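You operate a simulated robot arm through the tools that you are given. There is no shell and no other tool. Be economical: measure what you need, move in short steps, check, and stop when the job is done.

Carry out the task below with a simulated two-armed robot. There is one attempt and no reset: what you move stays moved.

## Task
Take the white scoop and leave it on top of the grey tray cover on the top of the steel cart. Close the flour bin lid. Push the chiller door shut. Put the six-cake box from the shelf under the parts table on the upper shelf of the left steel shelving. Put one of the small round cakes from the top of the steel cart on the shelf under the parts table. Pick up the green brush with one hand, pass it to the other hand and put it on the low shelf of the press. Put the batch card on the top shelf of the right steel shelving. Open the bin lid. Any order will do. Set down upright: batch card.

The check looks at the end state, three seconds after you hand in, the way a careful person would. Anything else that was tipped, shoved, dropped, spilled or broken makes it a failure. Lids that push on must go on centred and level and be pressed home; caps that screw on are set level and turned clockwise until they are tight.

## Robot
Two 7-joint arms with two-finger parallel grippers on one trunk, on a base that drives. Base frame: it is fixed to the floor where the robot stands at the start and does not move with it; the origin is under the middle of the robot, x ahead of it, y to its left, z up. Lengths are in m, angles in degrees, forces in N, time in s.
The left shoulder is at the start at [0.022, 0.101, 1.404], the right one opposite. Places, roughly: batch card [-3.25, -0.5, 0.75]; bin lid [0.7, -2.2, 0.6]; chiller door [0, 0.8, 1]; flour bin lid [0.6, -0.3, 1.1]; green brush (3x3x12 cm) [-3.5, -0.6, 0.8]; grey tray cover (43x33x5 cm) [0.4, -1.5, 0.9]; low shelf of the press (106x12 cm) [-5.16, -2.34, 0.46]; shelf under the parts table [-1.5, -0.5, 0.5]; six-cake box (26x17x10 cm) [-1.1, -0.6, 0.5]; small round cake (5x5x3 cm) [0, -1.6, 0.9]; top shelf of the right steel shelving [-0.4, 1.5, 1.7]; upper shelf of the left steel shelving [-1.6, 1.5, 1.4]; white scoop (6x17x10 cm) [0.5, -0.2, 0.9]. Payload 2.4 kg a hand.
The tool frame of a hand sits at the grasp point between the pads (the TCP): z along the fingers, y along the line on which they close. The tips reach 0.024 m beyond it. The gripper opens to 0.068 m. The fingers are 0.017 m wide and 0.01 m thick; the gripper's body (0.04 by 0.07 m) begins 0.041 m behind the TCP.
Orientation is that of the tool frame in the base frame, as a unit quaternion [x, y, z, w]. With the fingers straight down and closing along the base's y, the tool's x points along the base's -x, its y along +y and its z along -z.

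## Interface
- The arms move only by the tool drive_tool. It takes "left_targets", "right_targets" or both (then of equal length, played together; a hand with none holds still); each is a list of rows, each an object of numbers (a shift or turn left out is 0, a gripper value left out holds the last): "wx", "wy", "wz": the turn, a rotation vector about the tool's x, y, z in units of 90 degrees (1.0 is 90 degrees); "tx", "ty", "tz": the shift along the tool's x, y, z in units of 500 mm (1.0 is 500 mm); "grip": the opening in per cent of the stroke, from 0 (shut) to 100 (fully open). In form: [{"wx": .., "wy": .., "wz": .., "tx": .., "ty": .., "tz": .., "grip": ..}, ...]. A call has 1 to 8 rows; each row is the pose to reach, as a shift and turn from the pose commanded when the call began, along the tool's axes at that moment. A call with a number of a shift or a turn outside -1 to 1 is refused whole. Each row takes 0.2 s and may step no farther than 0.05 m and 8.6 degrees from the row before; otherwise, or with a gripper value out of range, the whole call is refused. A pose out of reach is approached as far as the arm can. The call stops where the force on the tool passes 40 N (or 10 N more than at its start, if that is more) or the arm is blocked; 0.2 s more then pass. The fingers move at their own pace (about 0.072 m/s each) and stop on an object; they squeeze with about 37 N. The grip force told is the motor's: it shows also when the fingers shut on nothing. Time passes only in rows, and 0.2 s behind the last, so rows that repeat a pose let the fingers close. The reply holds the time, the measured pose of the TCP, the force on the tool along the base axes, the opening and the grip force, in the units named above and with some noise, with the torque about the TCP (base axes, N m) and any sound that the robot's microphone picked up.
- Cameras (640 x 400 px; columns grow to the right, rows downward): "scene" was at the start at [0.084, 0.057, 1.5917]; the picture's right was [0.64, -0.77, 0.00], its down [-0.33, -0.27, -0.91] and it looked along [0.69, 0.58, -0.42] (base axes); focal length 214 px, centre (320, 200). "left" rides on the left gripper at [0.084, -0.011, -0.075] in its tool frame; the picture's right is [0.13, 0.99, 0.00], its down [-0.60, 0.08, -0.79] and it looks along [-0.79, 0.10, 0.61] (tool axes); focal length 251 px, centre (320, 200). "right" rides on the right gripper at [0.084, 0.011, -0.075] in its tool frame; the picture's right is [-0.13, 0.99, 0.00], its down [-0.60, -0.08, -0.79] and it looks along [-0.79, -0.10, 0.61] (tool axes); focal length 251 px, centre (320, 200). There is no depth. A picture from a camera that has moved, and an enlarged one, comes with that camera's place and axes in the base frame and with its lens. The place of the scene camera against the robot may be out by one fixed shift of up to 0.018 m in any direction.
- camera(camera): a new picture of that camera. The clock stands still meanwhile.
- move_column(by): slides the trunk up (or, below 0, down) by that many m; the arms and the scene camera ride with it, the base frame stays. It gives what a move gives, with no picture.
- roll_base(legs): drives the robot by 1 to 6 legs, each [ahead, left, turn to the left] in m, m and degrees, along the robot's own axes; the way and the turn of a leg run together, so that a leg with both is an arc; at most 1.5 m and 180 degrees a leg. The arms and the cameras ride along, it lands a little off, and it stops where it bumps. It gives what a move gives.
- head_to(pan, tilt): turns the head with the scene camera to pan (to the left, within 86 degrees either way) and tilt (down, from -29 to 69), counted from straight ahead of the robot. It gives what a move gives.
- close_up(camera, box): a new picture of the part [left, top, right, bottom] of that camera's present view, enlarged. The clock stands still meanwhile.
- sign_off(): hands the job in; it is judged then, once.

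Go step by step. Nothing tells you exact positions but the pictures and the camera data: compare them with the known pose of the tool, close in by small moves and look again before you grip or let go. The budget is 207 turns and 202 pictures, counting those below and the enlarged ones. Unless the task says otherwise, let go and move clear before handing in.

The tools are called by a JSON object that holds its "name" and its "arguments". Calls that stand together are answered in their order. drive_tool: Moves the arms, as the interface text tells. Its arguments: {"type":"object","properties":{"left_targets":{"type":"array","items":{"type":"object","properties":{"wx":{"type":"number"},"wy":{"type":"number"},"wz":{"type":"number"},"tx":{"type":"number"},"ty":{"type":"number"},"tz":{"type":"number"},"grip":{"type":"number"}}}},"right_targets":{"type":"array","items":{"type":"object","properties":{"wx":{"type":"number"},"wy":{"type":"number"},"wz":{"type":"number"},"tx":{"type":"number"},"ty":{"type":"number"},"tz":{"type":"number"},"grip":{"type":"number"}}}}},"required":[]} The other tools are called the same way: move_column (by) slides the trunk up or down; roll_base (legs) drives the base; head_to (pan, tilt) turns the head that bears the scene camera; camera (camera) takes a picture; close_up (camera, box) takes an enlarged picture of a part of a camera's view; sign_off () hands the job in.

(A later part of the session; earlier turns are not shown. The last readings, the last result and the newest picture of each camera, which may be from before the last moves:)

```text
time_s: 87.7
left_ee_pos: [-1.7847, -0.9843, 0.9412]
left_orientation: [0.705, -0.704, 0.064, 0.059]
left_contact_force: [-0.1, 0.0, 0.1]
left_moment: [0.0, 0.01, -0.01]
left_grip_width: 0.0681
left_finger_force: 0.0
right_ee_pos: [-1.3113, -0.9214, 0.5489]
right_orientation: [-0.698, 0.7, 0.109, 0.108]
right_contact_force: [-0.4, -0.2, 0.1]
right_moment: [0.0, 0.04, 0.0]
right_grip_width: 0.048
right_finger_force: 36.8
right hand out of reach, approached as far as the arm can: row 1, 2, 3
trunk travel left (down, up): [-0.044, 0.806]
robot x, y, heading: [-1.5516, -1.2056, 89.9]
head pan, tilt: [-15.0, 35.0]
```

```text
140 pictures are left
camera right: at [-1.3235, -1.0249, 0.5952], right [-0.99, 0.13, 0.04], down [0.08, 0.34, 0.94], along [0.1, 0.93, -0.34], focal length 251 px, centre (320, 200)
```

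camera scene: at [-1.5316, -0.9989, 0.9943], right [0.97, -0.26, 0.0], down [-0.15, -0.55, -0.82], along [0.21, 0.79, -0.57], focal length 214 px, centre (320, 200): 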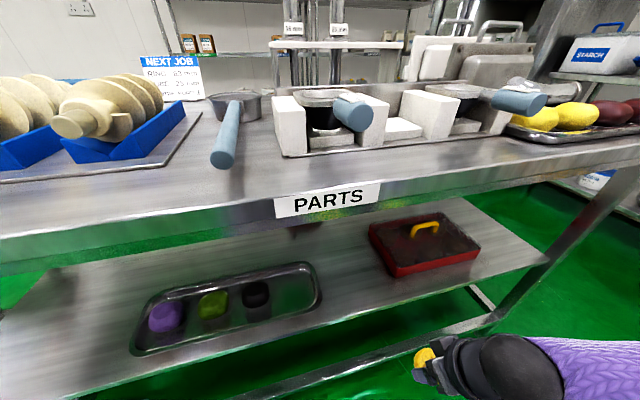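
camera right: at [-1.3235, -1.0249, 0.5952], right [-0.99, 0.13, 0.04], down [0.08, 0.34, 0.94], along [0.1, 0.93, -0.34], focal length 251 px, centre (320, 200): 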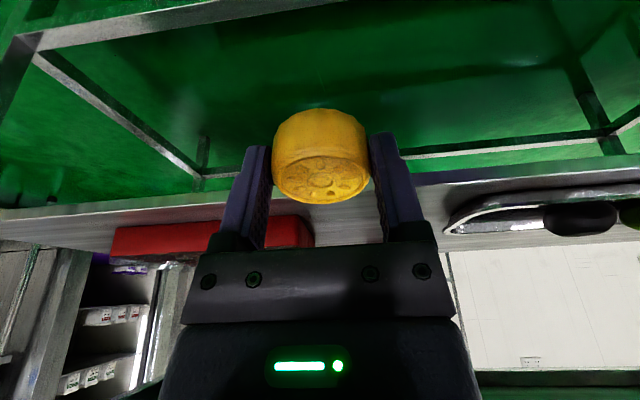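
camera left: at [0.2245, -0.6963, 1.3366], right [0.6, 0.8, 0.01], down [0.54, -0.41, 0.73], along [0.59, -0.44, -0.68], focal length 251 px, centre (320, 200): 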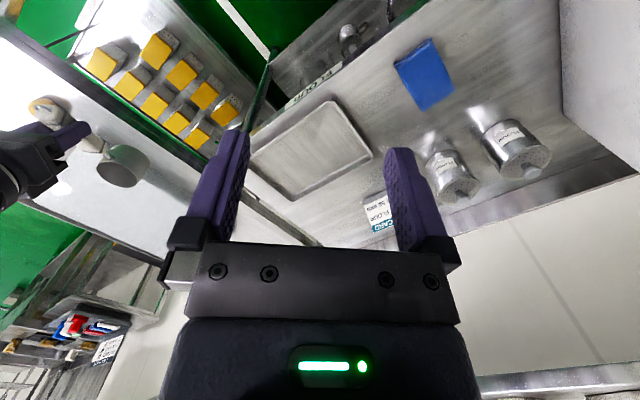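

{"name": "drive_tool", "arguments": {"right_targets": [{"ty": 0.08}, {"tx": -0.07, "tz": 0.02, "ty": 0.09}, {"tx": -0.15, "tz": 0.044, "ty": 0.09}, {"tx": -0.23, "tz": 0.068, "ty": 0.09}, {"tx": -0.31, "tz": 0.091, "ty": 0.09}, {"tx": -0.37, "tz": 0.109, "ty": 0.09}, {"tx": -0.4, "tz": 0.118, "ty": 0.09}]}}

{"name": "camera", "arguments": {"camera": "scene"}}

{"name": "camera", "arguments": {"camera": "right"}}

```text
time_s: 89.3
left_ee_pos: [-1.7845, -0.985, 0.9416]
left_orientation: [0.704, -0.704, 0.064, 0.06]
left_contact_force: [1.0, 0.0, 0.2]
left_moment: [0.01, 0.01, -0.03]
left_grip_width: 0.068
left_finger_force: 0.1
right_ee_pos: [-1.3558, -0.7148, 0.5558]
right_orientation: [-0.697, 0.7, 0.108, 0.11]
right_contact_force: [0.1, 0.1, -0.3]
right_moment: [-0.02, -0.02, 0.03]
right_grip_width: 0.048
right_finger_force: 36.9
right hand out of reach, approached as far as the arm can: row 1
trunk travel left (down, up): [-0.044, 0.806]
robot x, y, heading: [-1.5519, -1.2047, 90.1]
head pan, tilt: [-15.0, 35.0]
```

```text
139 pictures are left
camera scene: at [-1.5316, -0.9988, 0.9943], right [0.97, -0.26, 0.0], down [-0.15, -0.55, -0.82], along [0.21, 0.79, -0.57], focal length 214 px, centre (320, 200)
```

scene: 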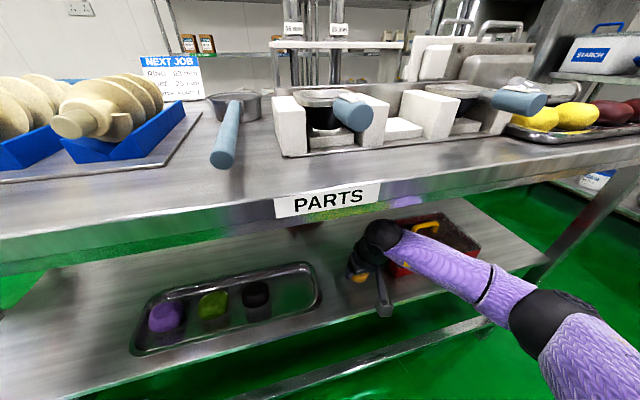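

```text
138 pictures are left
camera right: at [-1.3677, -0.8175, 0.6023], right [-0.99, 0.13, 0.04], down [0.08, 0.33, 0.94], along [0.11, 0.93, -0.34], focal length 251 px, centre (320, 200)
```

right: 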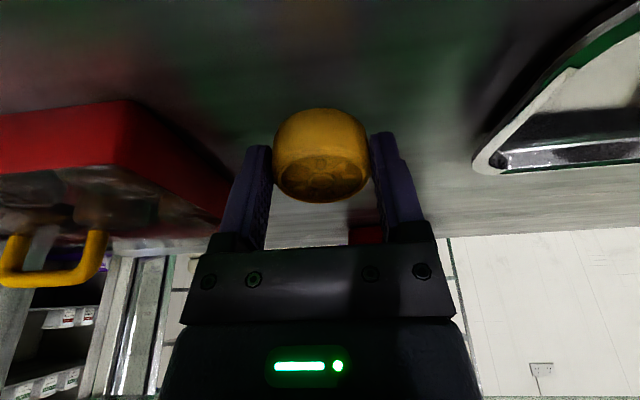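

The cake is over the free part of the shelf. I lower it gently to contact.

{"name": "drive_tool", "arguments": {"right_targets": [{"tx": 0.005, "tz": 0.015}, {"tx": 0.01, "tz": 0.03}, {"tx": 0.012, "tz": 0.036}, {"tx": 0.014, "tz": 0.042}]}}

{"name": "close_up", "arguments": {"camera": "scene", "box": [310, 200, 450, 330]}}

```text
time_s: 90.3
left_ee_pos: [-1.7847, -0.9854, 0.9423]
left_orientation: [0.704, -0.704, 0.064, 0.061]
left_contact_force: [0.3, -0.7, -0.1]
left_moment: [-0.01, 0.02, -0.03]
left_grip_width: 0.0681
left_finger_force: 0.0
right_ee_pos: [-1.3548, -0.7137, 0.5324]
right_orientation: [-0.698, 0.7, 0.109, 0.109]
right_contact_force: [-0.3, 0.0, -0.8]
right_moment: [-0.01, 0.01, 0.0]
right_grip_width: 0.0478
right_finger_force: 36.5
trunk travel left (down, up): [-0.044, 0.806]
robot x, y, heading: [-1.5561, -1.2028, 90.0]
head pan, tilt: [-15.0, 35.0]
```

```text
3.08 times, centred on (380, 265) of scene
camera zoom: at [-1.5316, -0.9988, 0.9943], right [0.97, -0.26, 0.0], down [-0.15, -0.55, -0.82], along [0.21, 0.79, -0.57], focal length 660 px, centre (135, 0)
```

zoom: 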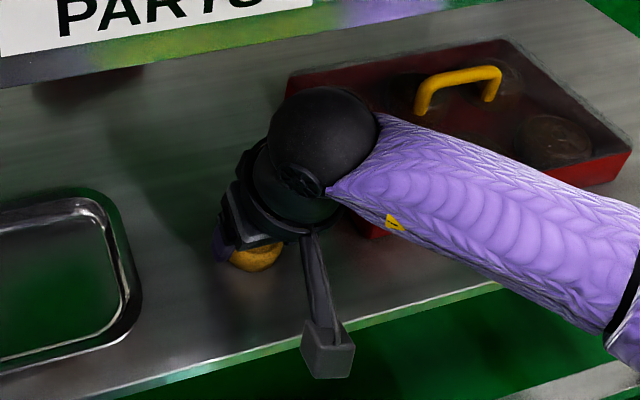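

{"name": "drive_tool", "arguments": {"right_targets": [{"tx": 0.002, "tz": 0.005}, {"tx": 0.003, "tz": 0.01}, {"tx": 0.005, "tz": 0.015}]}}

{"name": "drive_tool", "arguments": {"right_targets": [{"tx": 0.002, "tz": 0.005}, {"tx": 0.003, "tz": 0.01}, {"tx": 0.005, "tz": 0.015}]}}

{"name": "close_up", "arguments": {"camera": "scene", "box": [330, 230, 400, 295]}}

```text
time_s: 91.1
left_ee_pos: [-1.7862, -0.9883, 0.943]
left_orientation: [-0.704, 0.705, -0.065, -0.059]
left_contact_force: [-0.9, -0.5, 0.0]
left_moment: [-0.02, -0.01, -0.02]
left_grip_width: 0.0678
left_finger_force: 0.0
right_ee_pos: [-1.3557, -0.7122, 0.528]
right_orientation: [-0.697, 0.7, 0.111, 0.111]
right_contact_force: [5.1, 3.9, 38.1]
right_moment: [-0.4, -0.1, 0.02]
right_grip_width: 0.0484
right_finger_force: 37.1
trunk travel left (down, up): [-0.044, 0.806]
robot x, y, heading: [-1.5572, -1.2031, 89.5]
head pan, tilt: [-15.0, 35.0]
```

```text
time_s: 91.7
left_ee_pos: [-1.7854, -0.986, 0.9411]
left_orientation: [-0.704, 0.704, -0.064, -0.06]
left_contact_force: [0.1, 0.1, 0.6]
left_moment: [0.01, 0.01, 0.0]
left_grip_width: 0.0679
left_finger_force: 0.1
right_ee_pos: [-1.3554, -0.7106, 0.5261]
right_orientation: [-0.697, 0.699, 0.114, 0.113]
right_contact_force: [-1.0, -5.5, 25.2]
right_moment: [-0.48, 0.03, 0.0]
right_grip_width: 0.0481
right_finger_force: 37.3
trunk travel left (down, up): [-0.044, 0.806]
robot x, y, heading: [-1.5584, -1.2029, 89.8]
head pan, tilt: [-15.0, 35.0]
stopped in row 2 (right hand): the force on the tool passed its limit at 52 N (the readings are from after the stop); the commanded pose is now the measured one
```

```text
6.15 times, centred on (365, 262) of scene
camera zoom: at [-1.5322, -1.0003, 0.9944], right [0.97, -0.26, 0.0], down [-0.15, -0.55, -0.82], along [0.21, 0.79, -0.57], focal length 1320 px, centre (43, -185)
```

zoom: 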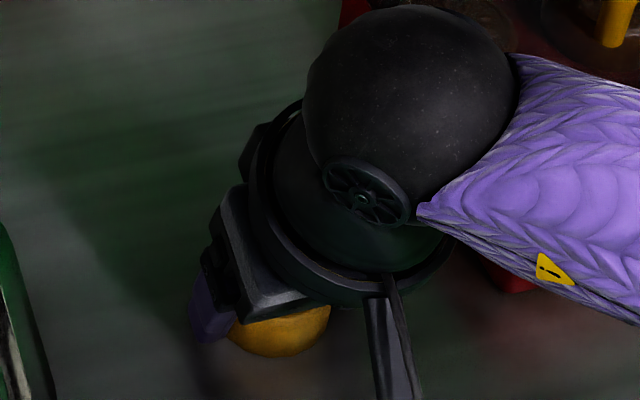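

Contact made. I ease, release, and withdraw straight back.

{"name": "drive_tool", "arguments": {"right_targets": [{"tz": -0.005}, {"tz": -0.005, "grip": 100}, {"tz": -0.005, "grip": 100}, {"tz": -0.012, "grip": 100}, {"tx": 0.07, "tz": -0.037}, {"tx": 0.15, "tz": -0.065}, {"tx": 0.24, "tz": -0.092}, {"tx": 0.33, "tz": -0.12}]}}

{"name": "camera", "arguments": {"camera": "right"}}

{"name": "camera", "arguments": {"camera": "scene"}}

```text
time_s: 93.5
left_ee_pos: [-1.7844, -0.985, 0.9407]
left_orientation: [0.705, -0.704, 0.064, 0.06]
left_contact_force: [0.0, 0.8, 0.0]
left_moment: [-0.01, -0.01, -0.02]
left_grip_width: 0.0679
left_finger_force: 0.0
right_ee_pos: [-1.3546, -0.8885, 0.5338]
right_orientation: [-0.697, 0.7, 0.111, 0.111]
right_contact_force: [-0.7, 0.2, -0.3]
right_moment: [-0.01, -0.01, 0.0]
right_grip_width: 0.0678
right_finger_force: 0.0
trunk travel left (down, up): [-0.044, 0.806]
robot x, y, heading: [-1.5561, -1.2047, 90.0]
head pan, tilt: [-15.0, 35.0]
```

```text
135 pictures are left
camera right: at [-1.367, -0.9916, 0.579], right [-0.99, 0.13, 0.04], down [0.08, 0.33, 0.94], along [0.11, 0.94, -0.33], focal length 251 px, centre (320, 200)
```

right: 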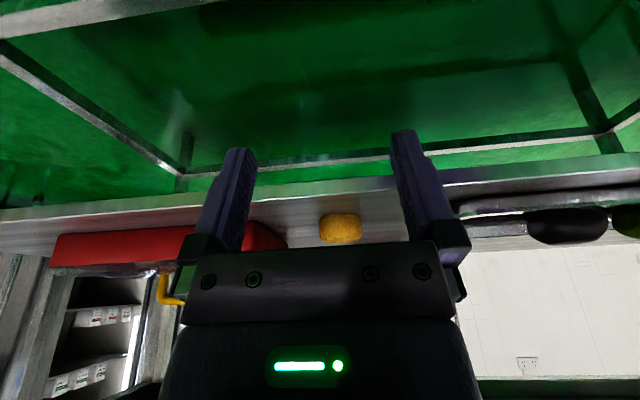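

```text
134 pictures are left
camera scene: at [-1.5316, -0.9985, 0.9943], right [0.97, -0.26, 0.0], down [-0.15, -0.55, -0.82], along [0.21, 0.79, -0.57], focal length 214 px, centre (320, 200)
```

scene: 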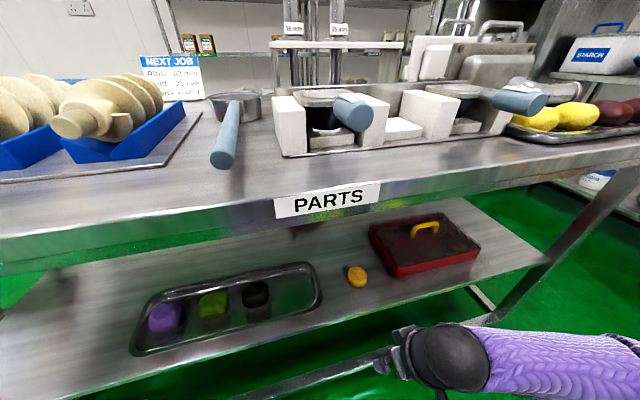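

The cake stands flat on the shelf. Next the red box: I shift right and pre-orient the right hand (pitched forward, rolled 90°) to grip the handle bar.

{"name": "roll_base", "arguments": {"legs": [[-0.1, -0.22, 0]]}}

{"name": "drive_tool", "arguments": {"right_targets": [{"wy": -0.09, "tz": -0.05}, {"wy": -0.18, "tz": -0.1}, {"wy": -0.27, "tz": -0.15}, {"wy": -0.36, "tz": -0.18}]}}

{"name": "drive_tool", "arguments": {"right_targets": [{"wz": 0.09}, {"wz": 0.18}, {"wz": 0.27}, {"wz": 0.36}, {"wz": 0.45}, {"wz": 0.54}, {"wz": 0.63}, {"wz": 0.72}]}}

{"name": "drive_tool", "arguments": {"right_targets": [{"wz": 0.09}, {"wz": 0.18}, {"wz": 0.28, "grip": 60}]}}

{"name": "camera", "arguments": {"camera": "scene"}}

{"name": "camera", "arguments": {"camera": "right"}}

```text
time_s: 95.3
left_ee_pos: [-1.5658, -1.0846, 0.9416]
left_orientation: [0.706, -0.703, 0.063, 0.061]
left_contact_force: [0.5, -0.5, -0.3]
left_moment: [-0.04, 0.01, -0.03]
left_grip_width: 0.0679
left_finger_force: 0.0
right_ee_pos: [-1.1371, -0.9852, 0.5337]
right_orientation: [0.698, -0.698, -0.112, -0.11]
right_contact_force: [-0.5, -1.0, 0.8]
right_moment: [-0.01, 0.0, 0.0]
right_grip_width: 0.068
right_finger_force: 0.0
trunk travel left (down, up): [-0.044, 0.806]
robot x, y, heading: [-1.3329, -1.3027, 90.4]
head pan, tilt: [-15.0, 35.0]
```

```text
time_s: 96.3
left_ee_pos: [-1.5645, -1.0834, 0.9416]
left_orientation: [0.706, -0.703, 0.064, 0.06]
left_contact_force: [1.3, 0.6, 0.3]
left_moment: [0.0, 0.02, 0.0]
left_grip_width: 0.068
left_finger_force: 0.0
right_ee_pos: [-1.1343, -0.9743, 0.555]
right_orientation: [0.686, -0.671, -0.207, -0.192]
right_contact_force: [0.3, -0.2, 1.1]
right_moment: [0.01, 0.01, -0.08]
right_grip_width: 0.0679
right_finger_force: 0.1
right hand out of reach, approached as far as the arm can: row 1, 2, 3, 4
trunk travel left (down, up): [-0.044, 0.806]
robot x, y, heading: [-1.3391, -1.2976, 89.9]
head pan, tilt: [-15.0, 35.0]
```

```text
time_s: 98.1
left_ee_pos: [-1.5659, -1.0846, 0.9423]
left_orientation: [0.706, -0.703, 0.064, 0.061]
left_contact_force: [0.2, 0.1, 0.0]
left_moment: [-0.02, 0.02, -0.02]
left_grip_width: 0.0678
left_finger_force: 0.0
right_ee_pos: [-1.1306, -0.9709, 0.5549]
right_orientation: [-0.216, 0.935, 0.278, 0.051]
right_contact_force: [0.2, -1.2, 0.1]
right_moment: [0.01, 0.03, -0.04]
right_grip_width: 0.068
right_finger_force: 0.0
trunk travel left (down, up): [-0.044, 0.806]
robot x, y, heading: [-1.3332, -1.3033, 90.4]
head pan, tilt: [-15.0, 35.0]
```

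```text
refused: row 3 steps farther than a row can; nothing moved
```

```text
133 pictures are left
camera scene: at [-1.3118, -1.097, 0.9943], right [0.97, -0.26, 0.0], down [-0.15, -0.55, -0.82], along [0.21, 0.79, -0.57], focal length 214 px, centre (320, 200)
```

scene: 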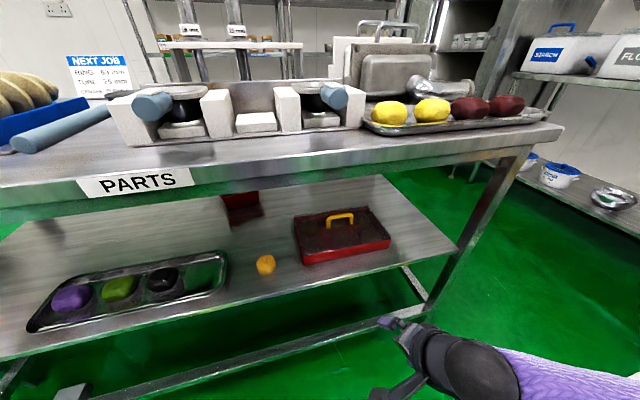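

```text
132 pictures are left
camera right: at [-1.2092, -1.0352, 0.6055], right [-0.31, 0.79, 0.52], down [0.6, -0.26, 0.76], along [0.74, 0.55, -0.39], focal length 251 px, centre (320, 200)
```

right: 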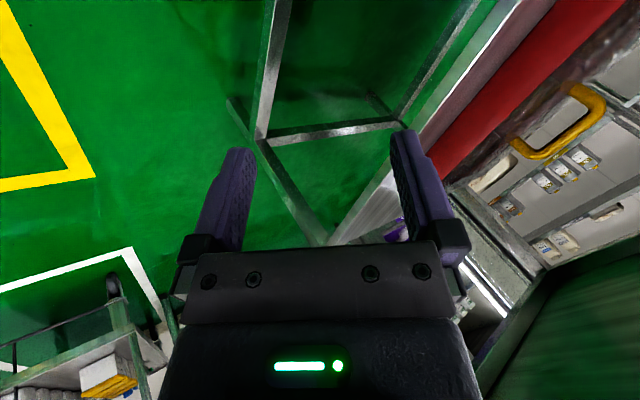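

{"name": "drive_tool", "arguments": {"right_targets": [{"wz": 0.07, "grip": 60}, {"wz": 0.14}, {"wz": 0.21}, {"wz": 0.28}]}}

{"name": "roll_base", "arguments": {"legs": [[0.08, 0, 0]]}}

{"name": "drive_tool", "arguments": {"right_targets": [{"wx": -0.06, "tz": -0.03, "ty": 0.03}, {"wx": -0.12, "tz": -0.04, "ty": 0.06}, {"wx": -0.18, "tz": -0.04, "ty": 0.1}]}}

{"name": "camera", "arguments": {"camera": "right"}}

{"name": "camera", "arguments": {"camera": "scene"}}

```text
time_s: 99.1
left_ee_pos: [-1.5643, -1.0849, 0.9421]
left_orientation: [0.705, -0.703, 0.064, 0.06]
left_contact_force: [0.5, -0.3, -0.3]
left_moment: [0.02, 0.0, -0.04]
left_grip_width: 0.068
left_finger_force: 0.0
right_ee_pos: [-1.1302, -0.9705, 0.5553]
right_orientation: [-0.009, 0.959, 0.282, -0.01]
right_contact_force: [0.3, -0.9, -0.4]
right_moment: [0.01, 0.02, 0.0]
right_grip_width: 0.0409
right_finger_force: 0.1
trunk travel left (down, up): [-0.044, 0.806]
robot x, y, heading: [-1.3379, -1.2992, 90.2]
head pan, tilt: [-15.0, 35.0]
```

```text
time_s: 100.2
left_ee_pos: [-1.565, -1.0051, 0.9422]
left_orientation: [0.705, -0.704, 0.064, 0.061]
left_contact_force: [-0.7, 0.1, 0.1]
left_moment: [0.0, 0.01, 0.0]
left_grip_width: 0.068
left_finger_force: 0.1
right_ee_pos: [-1.1301, -0.8928, 0.5559]
right_orientation: [-0.009, 0.959, 0.283, -0.009]
right_contact_force: [-0.4, 0.3, -0.3]
right_moment: [0.01, -0.03, 0.01]
right_grip_width: 0.0407
right_finger_force: 0.0
trunk travel left (down, up): [-0.044, 0.806]
robot x, y, heading: [-1.3338, -1.2267, 90.1]
head pan, tilt: [-15.0, 35.0]
```

```text
time_s: 101.0
left_ee_pos: [-1.5648, -1.0053, 0.9421]
left_orientation: [0.705, -0.704, 0.065, 0.061]
left_contact_force: [1.1, 0.2, 0.0]
left_moment: [-0.03, 0.02, 0.01]
left_grip_width: 0.0679
left_finger_force: 0.1
right_ee_pos: [-1.1266, -0.8552, 0.593]
right_orientation: [-0.006, 0.91, 0.415, -0.011]
right_contact_force: [-0.4, 0.5, 0.5]
right_moment: [0.0, -0.01, -0.01]
right_grip_width: 0.0407
right_finger_force: 0.0
right hand out of reach, approached as far as the arm can: row 1, 2, 3
trunk travel left (down, up): [-0.044, 0.806]
robot x, y, heading: [-1.3339, -1.2214, 90.1]
head pan, tilt: [-15.0, 35.0]
```

```text
131 pictures are left
camera right: at [-1.21, -0.9067, 0.6527], right [0.12, 0.65, 0.75], down [0.62, -0.64, 0.45], along [0.77, 0.41, -0.49], focal length 251 px, centre (320, 200)
```

right: 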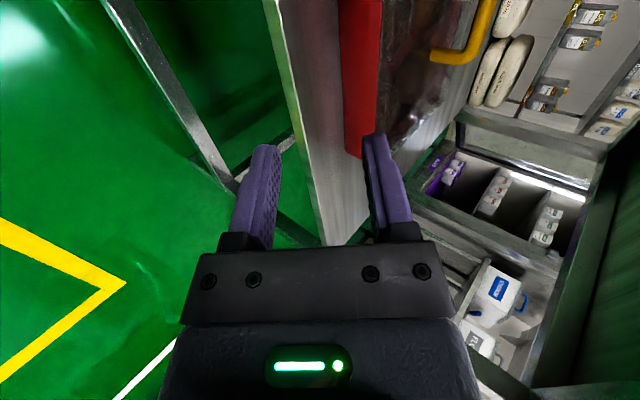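

```text
130 pictures are left
camera scene: at [-1.3116, -1.0188, 0.9943], right [0.97, -0.26, 0.0], down [-0.15, -0.55, -0.82], along [0.21, 0.79, -0.57], focal length 214 px, centre (320, 200)
```

scene: 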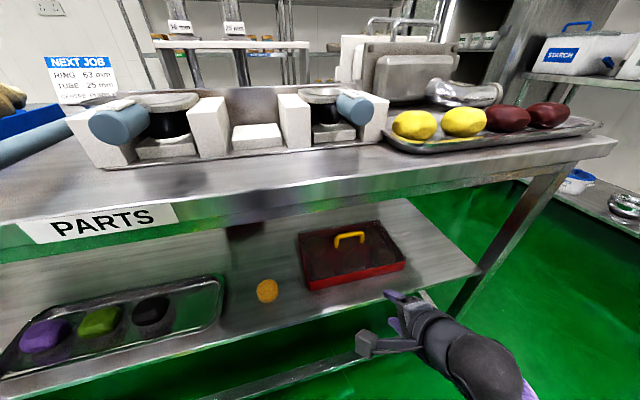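

{"name": "drive_tool", "arguments": {"right_targets": [{"ty": 0.06, "tz": 0.066, "grip": 45}, {"ty": 0.12, "tz": 0.132}, {"ty": 0.185, "tz": 0.2, "tx": 0.008}]}}

{"name": "camera", "arguments": {"camera": "right"}}

{"name": "close_up", "arguments": {"camera": "scene", "box": [280, 200, 440, 320]}}

```text
time_s: 101.8
left_ee_pos: [-1.5651, -1.0062, 0.9417]
left_orientation: [0.705, -0.703, 0.064, 0.06]
left_contact_force: [0.3, 0.2, -0.3]
left_moment: [0.02, 0.0, 0.02]
left_grip_width: 0.0677
left_finger_force: 0.0
right_ee_pos: [-1.1362, -0.7203, 0.5961]
right_orientation: [-0.008, 0.909, 0.416, -0.011]
right_contact_force: [-0.2, -0.4, -0.4]
right_moment: [-0.02, -0.02, 0.01]
right_grip_width: 0.0304
right_finger_force: 0.1
trunk travel left (down, up): [-0.044, 0.806]
robot x, y, heading: [-1.3366, -1.2234, 90.2]
head pan, tilt: [-15.0, 35.0]
```

```text
129 pictures are left
camera right: at [-1.2186, -0.7713, 0.654], right [0.13, 0.65, 0.75], down [0.63, -0.64, 0.45], along [0.77, 0.41, -0.49], focal length 251 px, centre (320, 200)
```

right: 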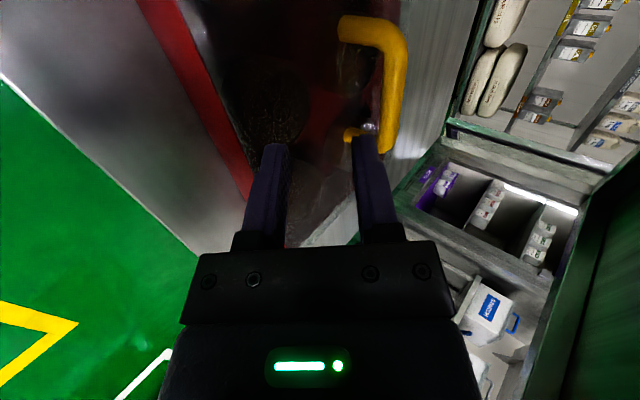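

```text
3.33 times, centred on (360, 260) of scene
camera zoom: at [-1.3117, -1.0189, 0.9943], right [0.97, -0.26, 0.0], down [-0.15, -0.55, -0.82], along [0.21, 0.79, -0.57], focal length 715 px, centre (187, 0)
```

zoom: 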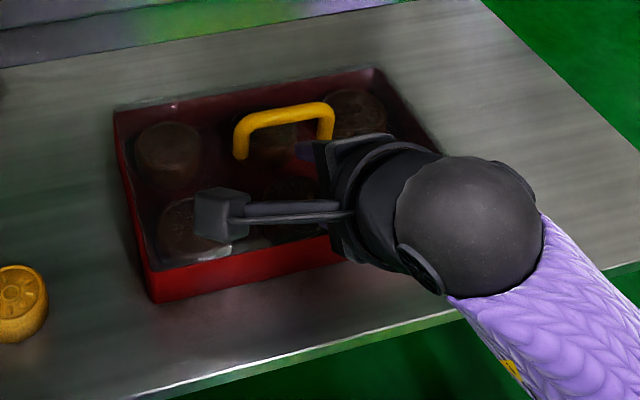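

{"name": "drive_tool", "arguments": {"right_targets": [{"ty": 0.045, "tz": 0.055, "tx": -0.01}, {"ty": 0.087, "tz": 0.115, "tx": -0.01}]}}

{"name": "camera", "arguments": {"camera": "right"}}

{"name": "close_up", "arguments": {"camera": "scene", "box": [280, 200, 440, 320]}}

```text
time_s: 102.3
left_ee_pos: [-1.5651, -1.0058, 0.941]
left_orientation: [0.706, -0.703, 0.064, 0.06]
left_contact_force: [-0.5, 0.1, 0.7]
left_moment: [0.0, -0.04, -0.02]
left_grip_width: 0.0677
left_finger_force: 0.1
right_ee_pos: [-1.1324, -0.6474, 0.5908]
right_orientation: [-0.008, 0.91, 0.414, -0.012]
right_contact_force: [0.1, 0.1, -0.1]
right_moment: [-0.03, 0.0, 0.04]
right_grip_width: 0.0308
right_finger_force: 0.1
trunk travel left (down, up): [-0.044, 0.806]
robot x, y, heading: [-1.3325, -1.2215, 90.2]
head pan, tilt: [-15.0, 35.0]
```

```text
127 pictures are left
camera right: at [-1.2152, -0.6996, 0.6504], right [0.12, 0.65, 0.75], down [0.63, -0.64, 0.45], along [0.77, 0.41, -0.49], focal length 251 px, centre (320, 200)
```

right: 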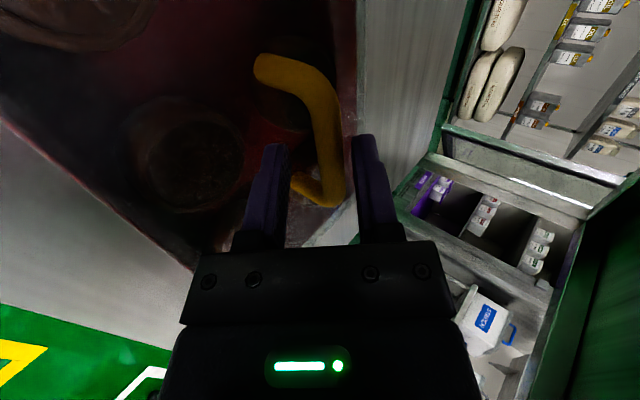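

```text
3.33 times, centred on (360, 260) of scene
camera zoom: at [-1.3117, -1.0189, 0.9943], right [0.97, -0.26, 0.0], down [-0.15, -0.55, -0.82], along [0.21, 0.79, -0.57], focal length 715 px, centre (187, 0)
```

zoom: 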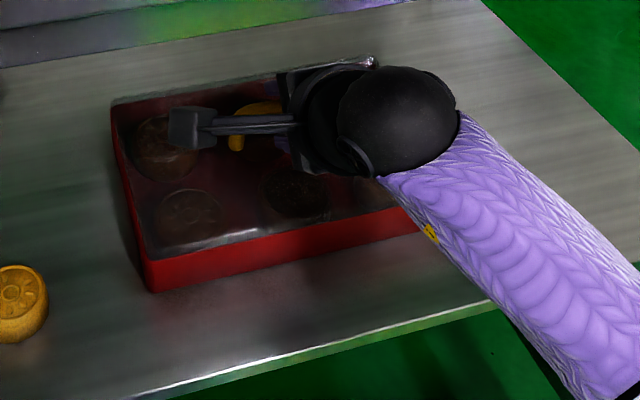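

The bar is between the fingers. I close on it.

{"name": "drive_tool", "arguments": {"right_targets": [{"grip": 0}, {"grip": 0}, {"grip": 0}]}}

{"name": "camera", "arguments": {"camera": "right"}}

```text
time_s: 103.2
left_ee_pos: [-1.5646, -1.0069, 0.9416]
left_orientation: [0.705, -0.704, 0.064, 0.059]
left_contact_force: [0.4, 0.7, 0.1]
left_moment: [0.02, -0.02, 0.01]
left_grip_width: 0.0682
left_finger_force: 0.0
right_ee_pos: [-1.1333, -0.6481, 0.5941]
right_orientation: [-0.008, 0.909, 0.418, -0.011]
right_contact_force: [1.0, 10.3, 23.8]
right_moment: [0.43, -0.13, 0.08]
right_grip_width: 0.0125
right_finger_force: 32.5
trunk travel left (down, up): [-0.044, 0.806]
robot x, y, heading: [-1.3317, -1.2249, 90.1]
head pan, tilt: [-15.0, 35.0]
```

```text
125 pictures are left
camera right: at [-1.2157, -0.6999, 0.6531], right [0.12, 0.65, 0.75], down [0.63, -0.64, 0.45], along [0.77, 0.41, -0.49], focal length 251 px, centre (320, 200)
```

right: 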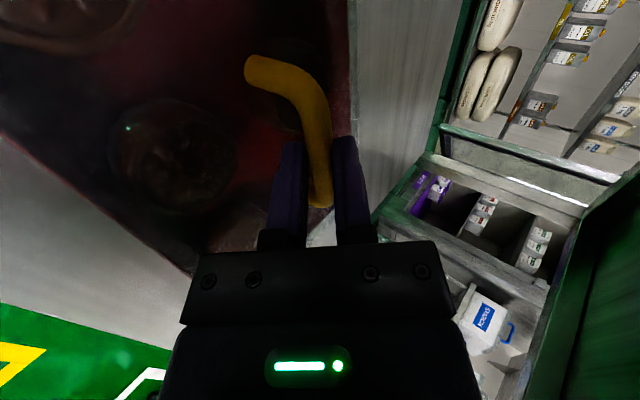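

{"name": "drive_tool", "arguments": {"right_targets": [{"ty": 0.015, "tz": -0.013}, {"ty": 0.036, "tz": -0.031}]}}

{"name": "camera", "arguments": {"camera": "scene"}}

```text
time_s: 103.8
left_ee_pos: [-1.5651, -1.0049, 0.9409]
left_orientation: [0.705, -0.703, 0.065, 0.061]
left_contact_force: [-0.3, 1.8, 0.0]
left_moment: [0.01, -0.01, -0.04]
left_grip_width: 0.0679
left_finger_force: 0.1
right_ee_pos: [-1.1296, -0.6484, 0.6127]
right_orientation: [-0.007, 0.911, 0.411, -0.012]
right_contact_force: [-0.1, 0.0, -4.6]
right_moment: [-0.05, -0.01, 0.0]
right_grip_width: 0.0123
right_finger_force: 33.2
trunk travel left (down, up): [-0.044, 0.806]
robot x, y, heading: [-1.3333, -1.2252, 90.3]
head pan, tilt: [-15.0, 35.0]
```

```text
124 pictures are left
camera scene: at [-1.3116, -1.0184, 0.994], right [0.97, -0.26, 0.0], down [-0.15, -0.55, -0.82], along [0.21, 0.79, -0.57], focal length 214 px, centre (320, 200)
```

scene: 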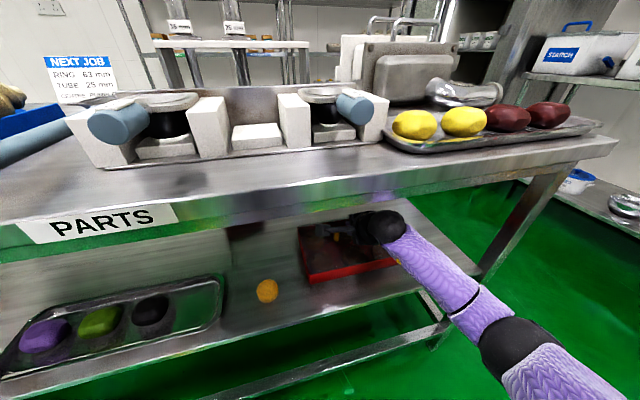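

{"name": "close_up", "arguments": {"camera": "scene", "box": [280, 200, 440, 320]}}

{"name": "roll_base", "arguments": {"legs": [[-0.3, 0, 0]]}}

{"name": "camera", "arguments": {"camera": "scene"}}

```text
3.33 times, centred on (360, 260) of scene
camera zoom: at [-1.3116, -1.0184, 0.994], right [0.97, -0.26, 0.0], down [-0.15, -0.55, -0.82], along [0.21, 0.79, -0.57], focal length 715 px, centre (187, 0)
```

zoom: 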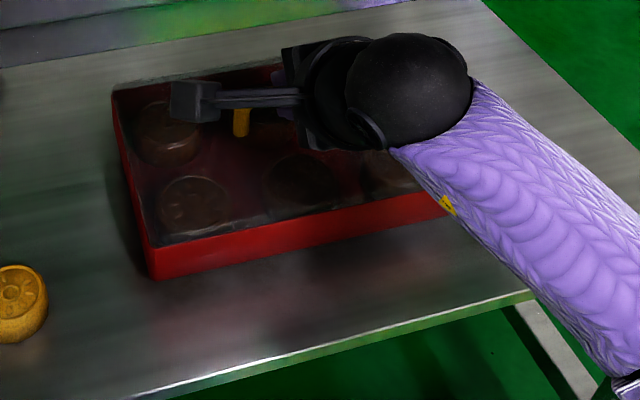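

```text
time_s: 105.7
left_ee_pos: [-1.5637, -1.2927, 0.9417]
left_orientation: [0.705, -0.703, 0.065, 0.061]
left_contact_force: [0.4, -0.4, -0.9]
left_moment: [0.01, 0.0, -0.01]
left_grip_width: 0.0681
left_finger_force: 0.0
right_ee_pos: [-1.1311, -0.9345, 0.6161]
right_orientation: [-0.008, 0.91, 0.415, -0.011]
right_contact_force: [-0.6, 0.2, -4.1]
right_moment: [-0.08, 0.01, -0.01]
right_grip_width: 0.0125
right_finger_force: 32.6
trunk travel left (down, up): [-0.044, 0.806]
robot x, y, heading: [-1.33, -1.512, 90.1]
head pan, tilt: [-15.0, 35.0]
```

```text
122 pictures are left
camera scene: at [-1.3113, -1.305, 0.9942], right [0.97, -0.26, 0.0], down [-0.15, -0.56, -0.82], along [0.21, 0.79, -0.57], focal length 214 px, centre (320, 200)
```

scene: 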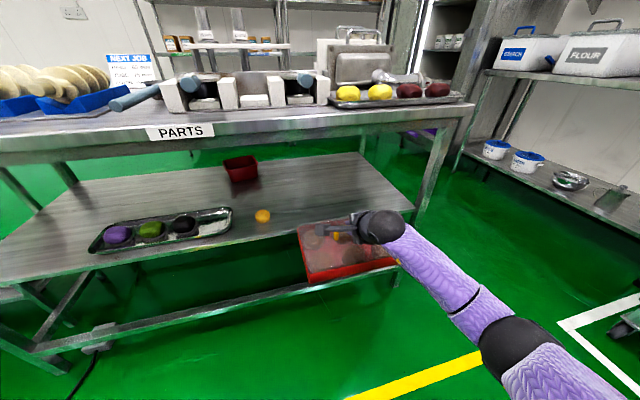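

The box is out and hanging from the hand. I raise the trunk, and drive around the table's right end.

{"name": "move_column", "arguments": {"by": 0.5}}

{"name": "roll_base", "arguments": {"legs": [[0, -0.73, 0], [0.41, -0.05, 0], [0.4, -0.2, 0]]}}

{"name": "head_to", "arguments": {"pan": 0, "tilt": 20}}

{"name": "camera", "arguments": {"camera": "scene"}}

```text
refused: 0.5 is not a number from -0.4 to 0.4
```

```text
time_s: 114.3
left_ee_pos: [-0.585, -0.4621, 0.9403]
left_orientation: [0.712, -0.697, 0.066, 0.061]
left_contact_force: [-1.0, 0.0, -0.4]
left_moment: [-0.02, 0.04, -0.01]
left_grip_width: 0.0678
left_finger_force: 0.0
right_ee_pos: [-0.1576, -0.0984, 0.6154]
right_orientation: [-0.016, 0.91, 0.414, -0.015]
right_contact_force: [0.4, 0.0, -4.3]
right_moment: [-0.03, -0.01, 0.01]
right_grip_width: 0.0123
right_finger_force: 32.7
trunk travel left (down, up): [-0.044, 0.806]
robot x, y, heading: [-0.3498, -0.6775, 91.2]
head pan, tilt: [-15.0, 35.0]
```

```text
time_s: 115.1
left_ee_pos: [-0.5851, -0.4629, 0.9419]
left_orientation: [0.711, -0.697, 0.065, 0.06]
left_contact_force: [0.1, 0.2, -0.3]
left_moment: [-0.03, 0.0, 0.02]
left_grip_width: 0.0679
left_finger_force: 0.0
right_ee_pos: [-0.1578, -0.097, 0.6165]
right_orientation: [-0.016, 0.91, 0.413, -0.015]
right_contact_force: [0.4, -0.3, -4.1]
right_moment: [-0.03, 0.02, 0.02]
right_grip_width: 0.0124
right_finger_force: 33.0
trunk travel left (down, up): [-0.044, 0.806]
robot x, y, heading: [-0.3508, -0.6803, 91.3]
head pan, tilt: [0.0, 20.0]
```

```text
121 pictures are left
camera scene: at [-0.3545, -0.4639, 1.018], right [1.0, 0.02, 0.0], down [0.01, -0.34, -0.94], along [-0.02, 0.94, -0.34], focal length 214 px, centre (320, 200)
```

scene: 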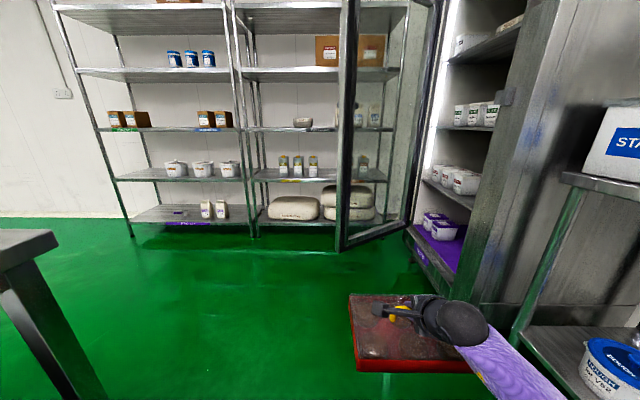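

The door's free edge is near (-0.25, 0.75), so I must turn well before it. I raise the trunk, retract the hand slightly, and turn into the aisle behind the table.

{"name": "move_column", "arguments": {"by": 0.4}}

{"name": "drive_tool", "arguments": {"right_targets": [{"ty": -0.04, "tz": -0.05}, {"ty": -0.08, "tz": -0.1}, {"ty": -0.12, "tz": -0.14}]}}

{"name": "roll_base", "arguments": {"legs": [[0.6, 0, 0], [0, 0, 90], [0.3, -0.3, 0], [0.3, -0.15, 0]]}}

{"name": "move_column", "arguments": {"by": 0.35}}

{"name": "camera", "arguments": {"camera": "scene"}}

```text
time_s: 118.9
left_ee_pos: [-0.5844, -0.4634, 1.3421]
left_orientation: [0.712, -0.697, 0.065, 0.06]
left_contact_force: [-1.1, -0.7, -0.5]
left_moment: [0.01, -0.01, -0.01]
left_grip_width: 0.068
left_finger_force: 0.1
right_ee_pos: [-0.1578, -0.098, 1.0157]
right_orientation: [-0.016, 0.91, 0.414, -0.015]
right_contact_force: [-0.2, 1.0, -3.5]
right_moment: [-0.05, -0.02, -0.02]
right_grip_width: 0.0125
right_finger_force: 32.9
trunk travel left (down, up): [-0.444, 0.406]
robot x, y, heading: [-0.3509, -0.6762, 91.1]
head pan, tilt: [0.0, 20.0]
```

```text
time_s: 119.7
left_ee_pos: [-0.5839, -0.4635, 1.3416]
left_orientation: [0.712, -0.697, 0.065, 0.06]
left_contact_force: [1.1, 0.1, -0.2]
left_moment: [0.01, 0.01, -0.01]
left_grip_width: 0.0682
left_finger_force: 0.1
right_ee_pos: [-0.1551, -0.1912, 1.0151]
right_orientation: [-0.015, 0.91, 0.415, -0.016]
right_contact_force: [0.6, -0.5, -2.7]
right_moment: [-0.09, -0.01, -0.02]
right_grip_width: 0.0124
right_finger_force: 32.4
trunk travel left (down, up): [-0.444, 0.406]
robot x, y, heading: [-0.349, -0.6771, 91.2]
head pan, tilt: [0.0, 20.0]
```

```text
time_s: 130.8
left_ee_pos: [-1.1692, 0.1687, 1.3418]
left_orientation: [0.996, -0.017, 0.088, -0.001]
left_contact_force: [0.3, -0.4, 0.3]
left_moment: [0.01, 0.01, 0.02]
left_grip_width: 0.0679
left_finger_force: 0.0
right_ee_pos: [-1.4163, 0.6122, 1.0136]
right_orientation: [-0.637, 0.65, 0.29, -0.295]
right_contact_force: [-0.5, 0.8, -3.3]
right_moment: [-0.01, -0.07, 0.01]
right_grip_width: 0.0123
right_finger_force: 33.0
trunk travel left (down, up): [-0.444, 0.406]
robot x, y, heading: [-0.9424, 0.3907, 177.9]
head pan, tilt: [0.0, 20.0]
```

```text
time_s: 134.3
left_ee_pos: [-1.168, 0.1666, 1.6907]
left_orientation: [0.996, -0.017, 0.089, -0.002]
left_contact_force: [0.1, 0.1, 0.0]
left_moment: [0.0, -0.01, 0.0]
left_grip_width: 0.0678
left_finger_force: 0.1
right_ee_pos: [-1.4156, 0.6125, 1.3642]
right_orientation: [-0.637, 0.65, 0.29, -0.296]
right_contact_force: [0.1, -0.4, -4.1]
right_moment: [-0.03, -0.09, 0.0]
right_grip_width: 0.0122
right_finger_force: 32.5
trunk travel left (down, up): [-0.794, 0.056]
robot x, y, heading: [-0.9441, 0.3905, 177.9]
head pan, tilt: [0.0, 20.0]
```

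```text
120 pictures are left
camera scene: at [-1.0446, 0.3911, 1.7766], right [0.04, 1.0, 0.0], down [0.34, -0.01, -0.94], along [-0.94, 0.03, -0.34], focal length 214 px, centre (320, 200)
```

scene: 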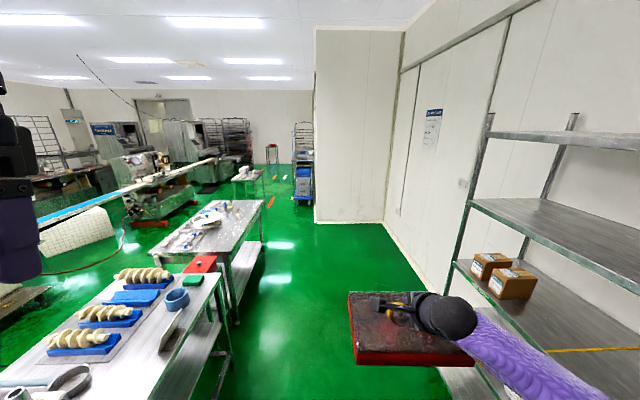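

The upper shelf of the left shelving is at z≈1.35 with free space near x≈−1.85. I raise further and drive there, facing the shelving.

{"name": "move_column", "arguments": {"by": 0.05}}

{"name": "drive_tool", "arguments": {"right_targets": [{"ty": 0.05, "tz": -0.044}, {"ty": 0.1, "tz": -0.088}, {"ty": 0.151, "tz": -0.131}, {"ty": 0.18, "tz": -0.157}]}}

{"name": "roll_base", "arguments": {"legs": [[1.05, 0, 0], [0, 0, -88]]}}

{"name": "head_to", "arguments": {"pan": -15, "tilt": 25}}

{"name": "camera", "arguments": {"camera": "scene"}}

```text
time_s: 135.2
left_ee_pos: [-1.1687, 0.1675, 1.7412]
left_orientation: [0.996, -0.017, 0.089, -0.002]
left_contact_force: [0.2, 0.3, -0.6]
left_moment: [0.01, -0.01, -0.03]
left_grip_width: 0.068
left_finger_force: 0.0
right_ee_pos: [-1.4164, 0.6113, 1.4139]
right_orientation: [-0.637, 0.65, 0.291, -0.296]
right_contact_force: [0.0, 0.8, -3.1]
right_moment: [0.03, -0.01, -0.02]
right_grip_width: 0.0123
right_finger_force: 32.7
trunk travel left (down, up): [-0.844, 0.006]
robot x, y, heading: [-0.939, 0.3904, 178.1]
head pan, tilt: [0.0, 20.0]
```

```text
time_s: 136.2
left_ee_pos: [-1.1677, 0.1668, 1.7426]
left_orientation: [0.996, -0.017, 0.088, -0.001]
left_contact_force: [-0.7, -0.6, 0.0]
left_moment: [0.03, 0.02, -0.02]
left_grip_width: 0.068
left_finger_force: 0.1
right_ee_pos: [-1.4148, 0.613, 1.5355]
right_orientation: [-0.637, 0.65, 0.291, -0.295]
right_contact_force: [-0.1, -0.2, -4.6]
right_moment: [-0.04, -0.03, -0.01]
right_grip_width: 0.0125
right_finger_force: 32.8
trunk travel left (down, up): [-0.844, 0.006]
robot x, y, heading: [-0.9429, 0.3882, 178.1]
head pan, tilt: [0.0, 20.0]
```

```text
time_s: 145.3
left_ee_pos: [-2.1662, 0.6573, 1.7414]
left_orientation: [-0.686, 0.722, -0.062, -0.062]
left_contact_force: [0.6, 0.1, 0.6]
left_moment: [-0.01, 0.01, 0.01]
left_grip_width: 0.0682
left_finger_force: 0.0
right_ee_pos: [-1.7152, 0.8973, 1.5352]
right_orientation: [0.018, 0.91, 0.414, 0.001]
right_contact_force: [0.0, 0.6, -3.5]
right_moment: [-0.1, 0.03, 0.0]
right_grip_width: 0.0126
right_finger_force: 32.5
trunk travel left (down, up): [-0.844, 0.006]
robot x, y, heading: [-1.9494, 0.4267, 86.9]
head pan, tilt: [0.0, 20.0]
```

```text
time_s: 146.0
left_ee_pos: [-2.1672, 0.6574, 1.7411]
left_orientation: [-0.686, 0.722, -0.063, -0.062]
left_contact_force: [-0.4, 0.3, 0.2]
left_moment: [0.02, 0.0, -0.02]
left_grip_width: 0.0684
left_finger_force: 0.0
right_ee_pos: [-1.7163, 0.8972, 1.5332]
right_orientation: [0.016, 0.91, 0.413, 0.0]
right_contact_force: [0.6, -0.3, -4.2]
right_moment: [-0.05, 0.01, 0.0]
right_grip_width: 0.0122
right_finger_force: 32.9
trunk travel left (down, up): [-0.844, 0.006]
robot x, y, heading: [-1.9457, 0.4241, 87.2]
head pan, tilt: [-15.0, 25.0]
```

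```text
119 pictures are left
camera scene: at [-1.9188, 0.5218, 1.8187], right [0.95, -0.31, 0.0], down [-0.13, -0.4, -0.91], along [0.28, 0.86, -0.42], focal length 214 px, centre (320, 200)
```

scene: 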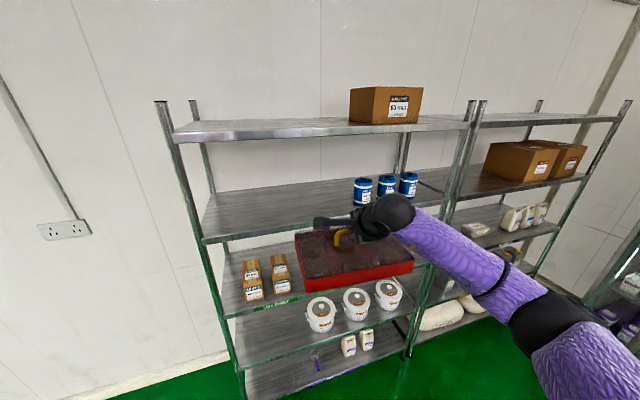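

{"name": "roll_base", "arguments": {"legs": [[0, 0.1, 3], [0.25, 0, 0]]}}

{"name": "camera", "arguments": {"camera": "scene"}}

{"name": "camera", "arguments": {"camera": "right"}}

```text
time_s: 148.6
left_ee_pos: [-2.2779, 0.8884, 1.7417]
left_orientation: [0.706, -0.702, 0.064, 0.06]
left_contact_force: [-0.2, 0.8, -0.2]
left_moment: [0.02, -0.02, 0.01]
left_grip_width: 0.0679
left_finger_force: 0.0
right_ee_pos: [-1.8409, 1.1525, 1.5343]
right_orientation: [-0.008, 0.91, 0.414, -0.011]
right_contact_force: [-0.3, 0.0, -3.4]
right_moment: [-0.05, 0.02, -0.01]
right_grip_width: 0.0123
right_finger_force: 32.9
trunk travel left (down, up): [-0.844, 0.006]
robot x, y, heading: [-2.0468, 0.6693, 90.2]
head pan, tilt: [-15.0, 25.0]
```

```text
118 pictures are left
camera scene: at [-2.0231, 0.7661, 1.8187], right [0.97, -0.26, 0.0], down [-0.11, -0.41, -0.91], along [0.23, 0.88, -0.42], focal length 214 px, centre (320, 200)
```

scene: 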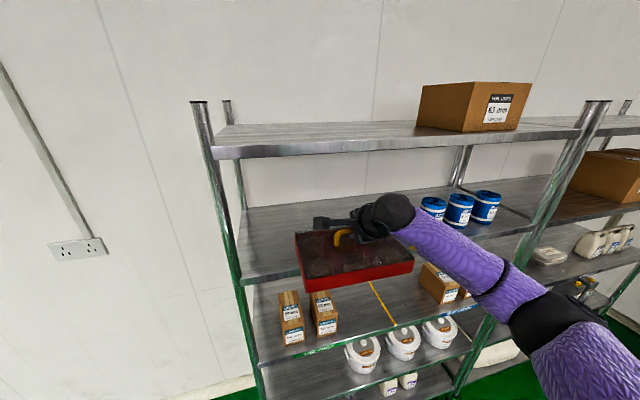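

```text
117 pictures are left
camera right: at [-1.9244, 1.1006, 1.5936], right [0.12, 0.65, 0.75], down [0.63, -0.63, 0.45], along [0.77, 0.41, -0.49], focal length 251 px, centre (320, 200)
```

right: 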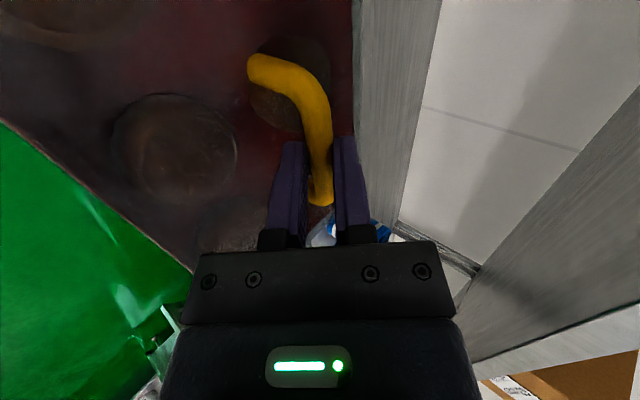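

{"name": "roll_base", "arguments": {"legs": [[0.17, 0, 0]]}}

{"name": "drive_tool", "arguments": {"right_targets": [{"ty": 0.05, "tz": 0.06}, {"ty": 0.1, "tz": 0.12}, {"ty": 0.138, "tz": 0.16}]}}

{"name": "camera", "arguments": {"camera": "scene"}}

```text
time_s: 150.0
left_ee_pos: [-2.282, 1.0561, 1.7408]
left_orientation: [0.708, -0.701, 0.063, 0.06]
left_contact_force: [-0.2, -0.3, 0.3]
left_moment: [0.04, 0.04, 0.0]
left_grip_width: 0.0679
left_finger_force: 0.0
right_ee_pos: [-1.8452, 1.3239, 1.534]
right_orientation: [-0.011, 0.91, 0.414, -0.013]
right_contact_force: [0.6, 0.2, -3.8]
right_moment: [-0.05, 0.02, -0.02]
right_grip_width: 0.0126
right_finger_force: 32.6
trunk travel left (down, up): [-0.844, 0.006]
robot x, y, heading: [-2.0474, 0.8387, 90.7]
head pan, tilt: [-15.0, 25.0]
```

```text
time_s: 150.8
left_ee_pos: [-2.2804, 1.0573, 1.7409]
left_orientation: [0.707, -0.701, 0.065, 0.06]
left_contact_force: [0.1, 0.1, 0.4]
left_moment: [0.01, -0.02, 0.01]
left_grip_width: 0.0679
left_finger_force: 0.0
right_ee_pos: [-1.8516, 1.4292, 1.5314]
right_orientation: [-0.012, 0.91, 0.414, -0.013]
right_contact_force: [-0.5, 0.1, -4.2]
right_moment: [-0.06, 0.0, 0.0]
right_grip_width: 0.0124
right_finger_force: 33.3
trunk travel left (down, up): [-0.844, 0.006]
robot x, y, heading: [-2.048, 0.8399, 90.4]
head pan, tilt: [-15.0, 25.0]
```

```text
116 pictures are left
camera scene: at [-2.0255, 0.9368, 1.8186], right [0.97, -0.25, 0.0], down [-0.11, -0.41, -0.91], along [0.23, 0.88, -0.42], focal length 214 px, centre (320, 200)
```

scene: 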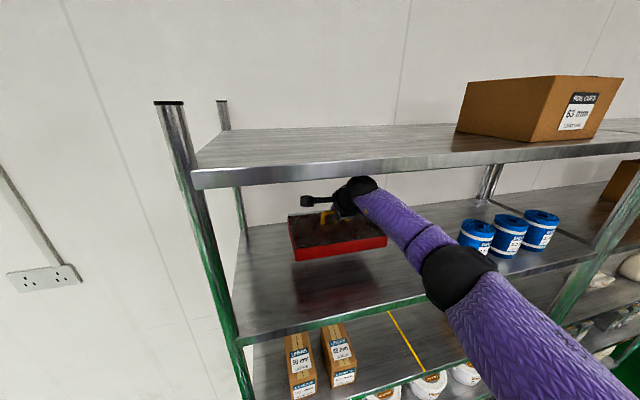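

The box hangs over the free part of the upper shelf. I lower it.

{"name": "drive_tool", "arguments": {"right_targets": [{"ty": -0.045, "tz": 0.04}, {"ty": -0.09, "tz": 0.078}]}}

{"name": "close_up", "arguments": {"camera": "scene", "box": [230, 150, 450, 330]}}

```text
time_s: 151.4
left_ee_pos: [-2.2808, 1.0566, 1.7418]
left_orientation: [0.707, -0.701, 0.064, 0.06]
left_contact_force: [-0.5, -0.6, -0.4]
left_moment: [-0.01, 0.0, 0.02]
left_grip_width: 0.0681
left_finger_force: 0.1
right_ee_pos: [-1.85, 1.4282, 1.4737]
right_orientation: [-0.01, 0.91, 0.414, -0.012]
right_contact_force: [0.2, -0.2, -4.3]
right_moment: [-0.07, 0.01, 0.0]
right_grip_width: 0.0123
right_finger_force: 32.3
trunk travel left (down, up): [-0.844, 0.006]
robot x, y, heading: [-2.0492, 0.8374, 90.3]
head pan, tilt: [-15.0, 25.0]
```

```text
2.22 times, centred on (340, 240) of scene
camera zoom: at [-2.0248, 0.9365, 1.8186], right [0.97, -0.25, 0.0], down [-0.11, -0.41, -0.91], along [0.23, 0.88, -0.42], focal length 477 px, centre (276, 111)
```

zoom: 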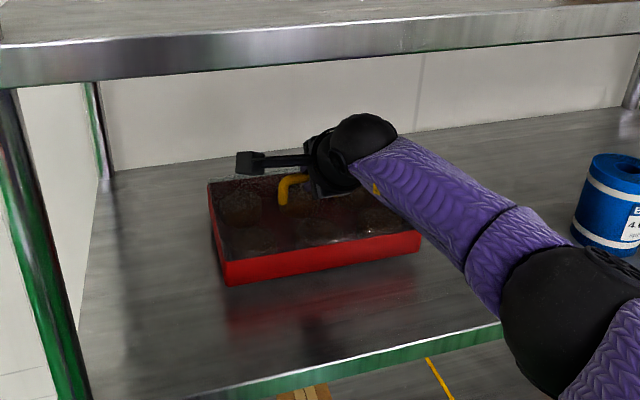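

{"name": "drive_tool", "arguments": {"right_targets": [{"ty": -0.012, "tz": 0.01}, {"ty": -0.024, "tz": 0.02}, {"ty": -0.032, "tz": 0.027}, {"ty": -0.038, "tz": 0.033}]}}

{"name": "close_up", "arguments": {"camera": "scene", "box": [230, 150, 450, 330]}}

```text
time_s: 152.5
left_ee_pos: [-2.2811, 1.0542, 1.7422]
left_orientation: [0.708, -0.701, 0.064, 0.059]
left_contact_force: [0.7, -0.4, -0.5]
left_moment: [0.0, -0.02, 0.02]
left_grip_width: 0.068
left_finger_force: 0.1
right_ee_pos: [-1.8504, 1.4299, 1.4556]
right_orientation: [-0.011, 0.906, 0.422, -0.014]
right_contact_force: [0.1, -1.9, 9.6]
right_moment: [0.11, -0.31, 0.0]
right_grip_width: 0.0123
right_finger_force: 33.2
trunk travel left (down, up): [-0.844, 0.006]
robot x, y, heading: [-2.0492, 0.8405, 90.3]
head pan, tilt: [-15.0, 25.0]
stopped in row 4 (right hand): the force on the tool passed its limit at 43 N (the readings are from after the stop); the commanded pose is now the measured one
```

```text
2.22 times, centred on (340, 240) of scene
camera zoom: at [-2.0253, 0.9342, 1.8187], right [0.97, -0.25, 0.0], down [-0.11, -0.41, -0.91], along [0.23, 0.88, -0.42], focal length 477 px, centre (276, 111)
```

zoom: 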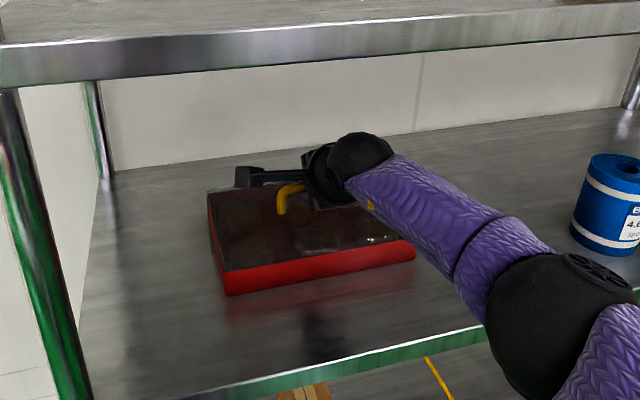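

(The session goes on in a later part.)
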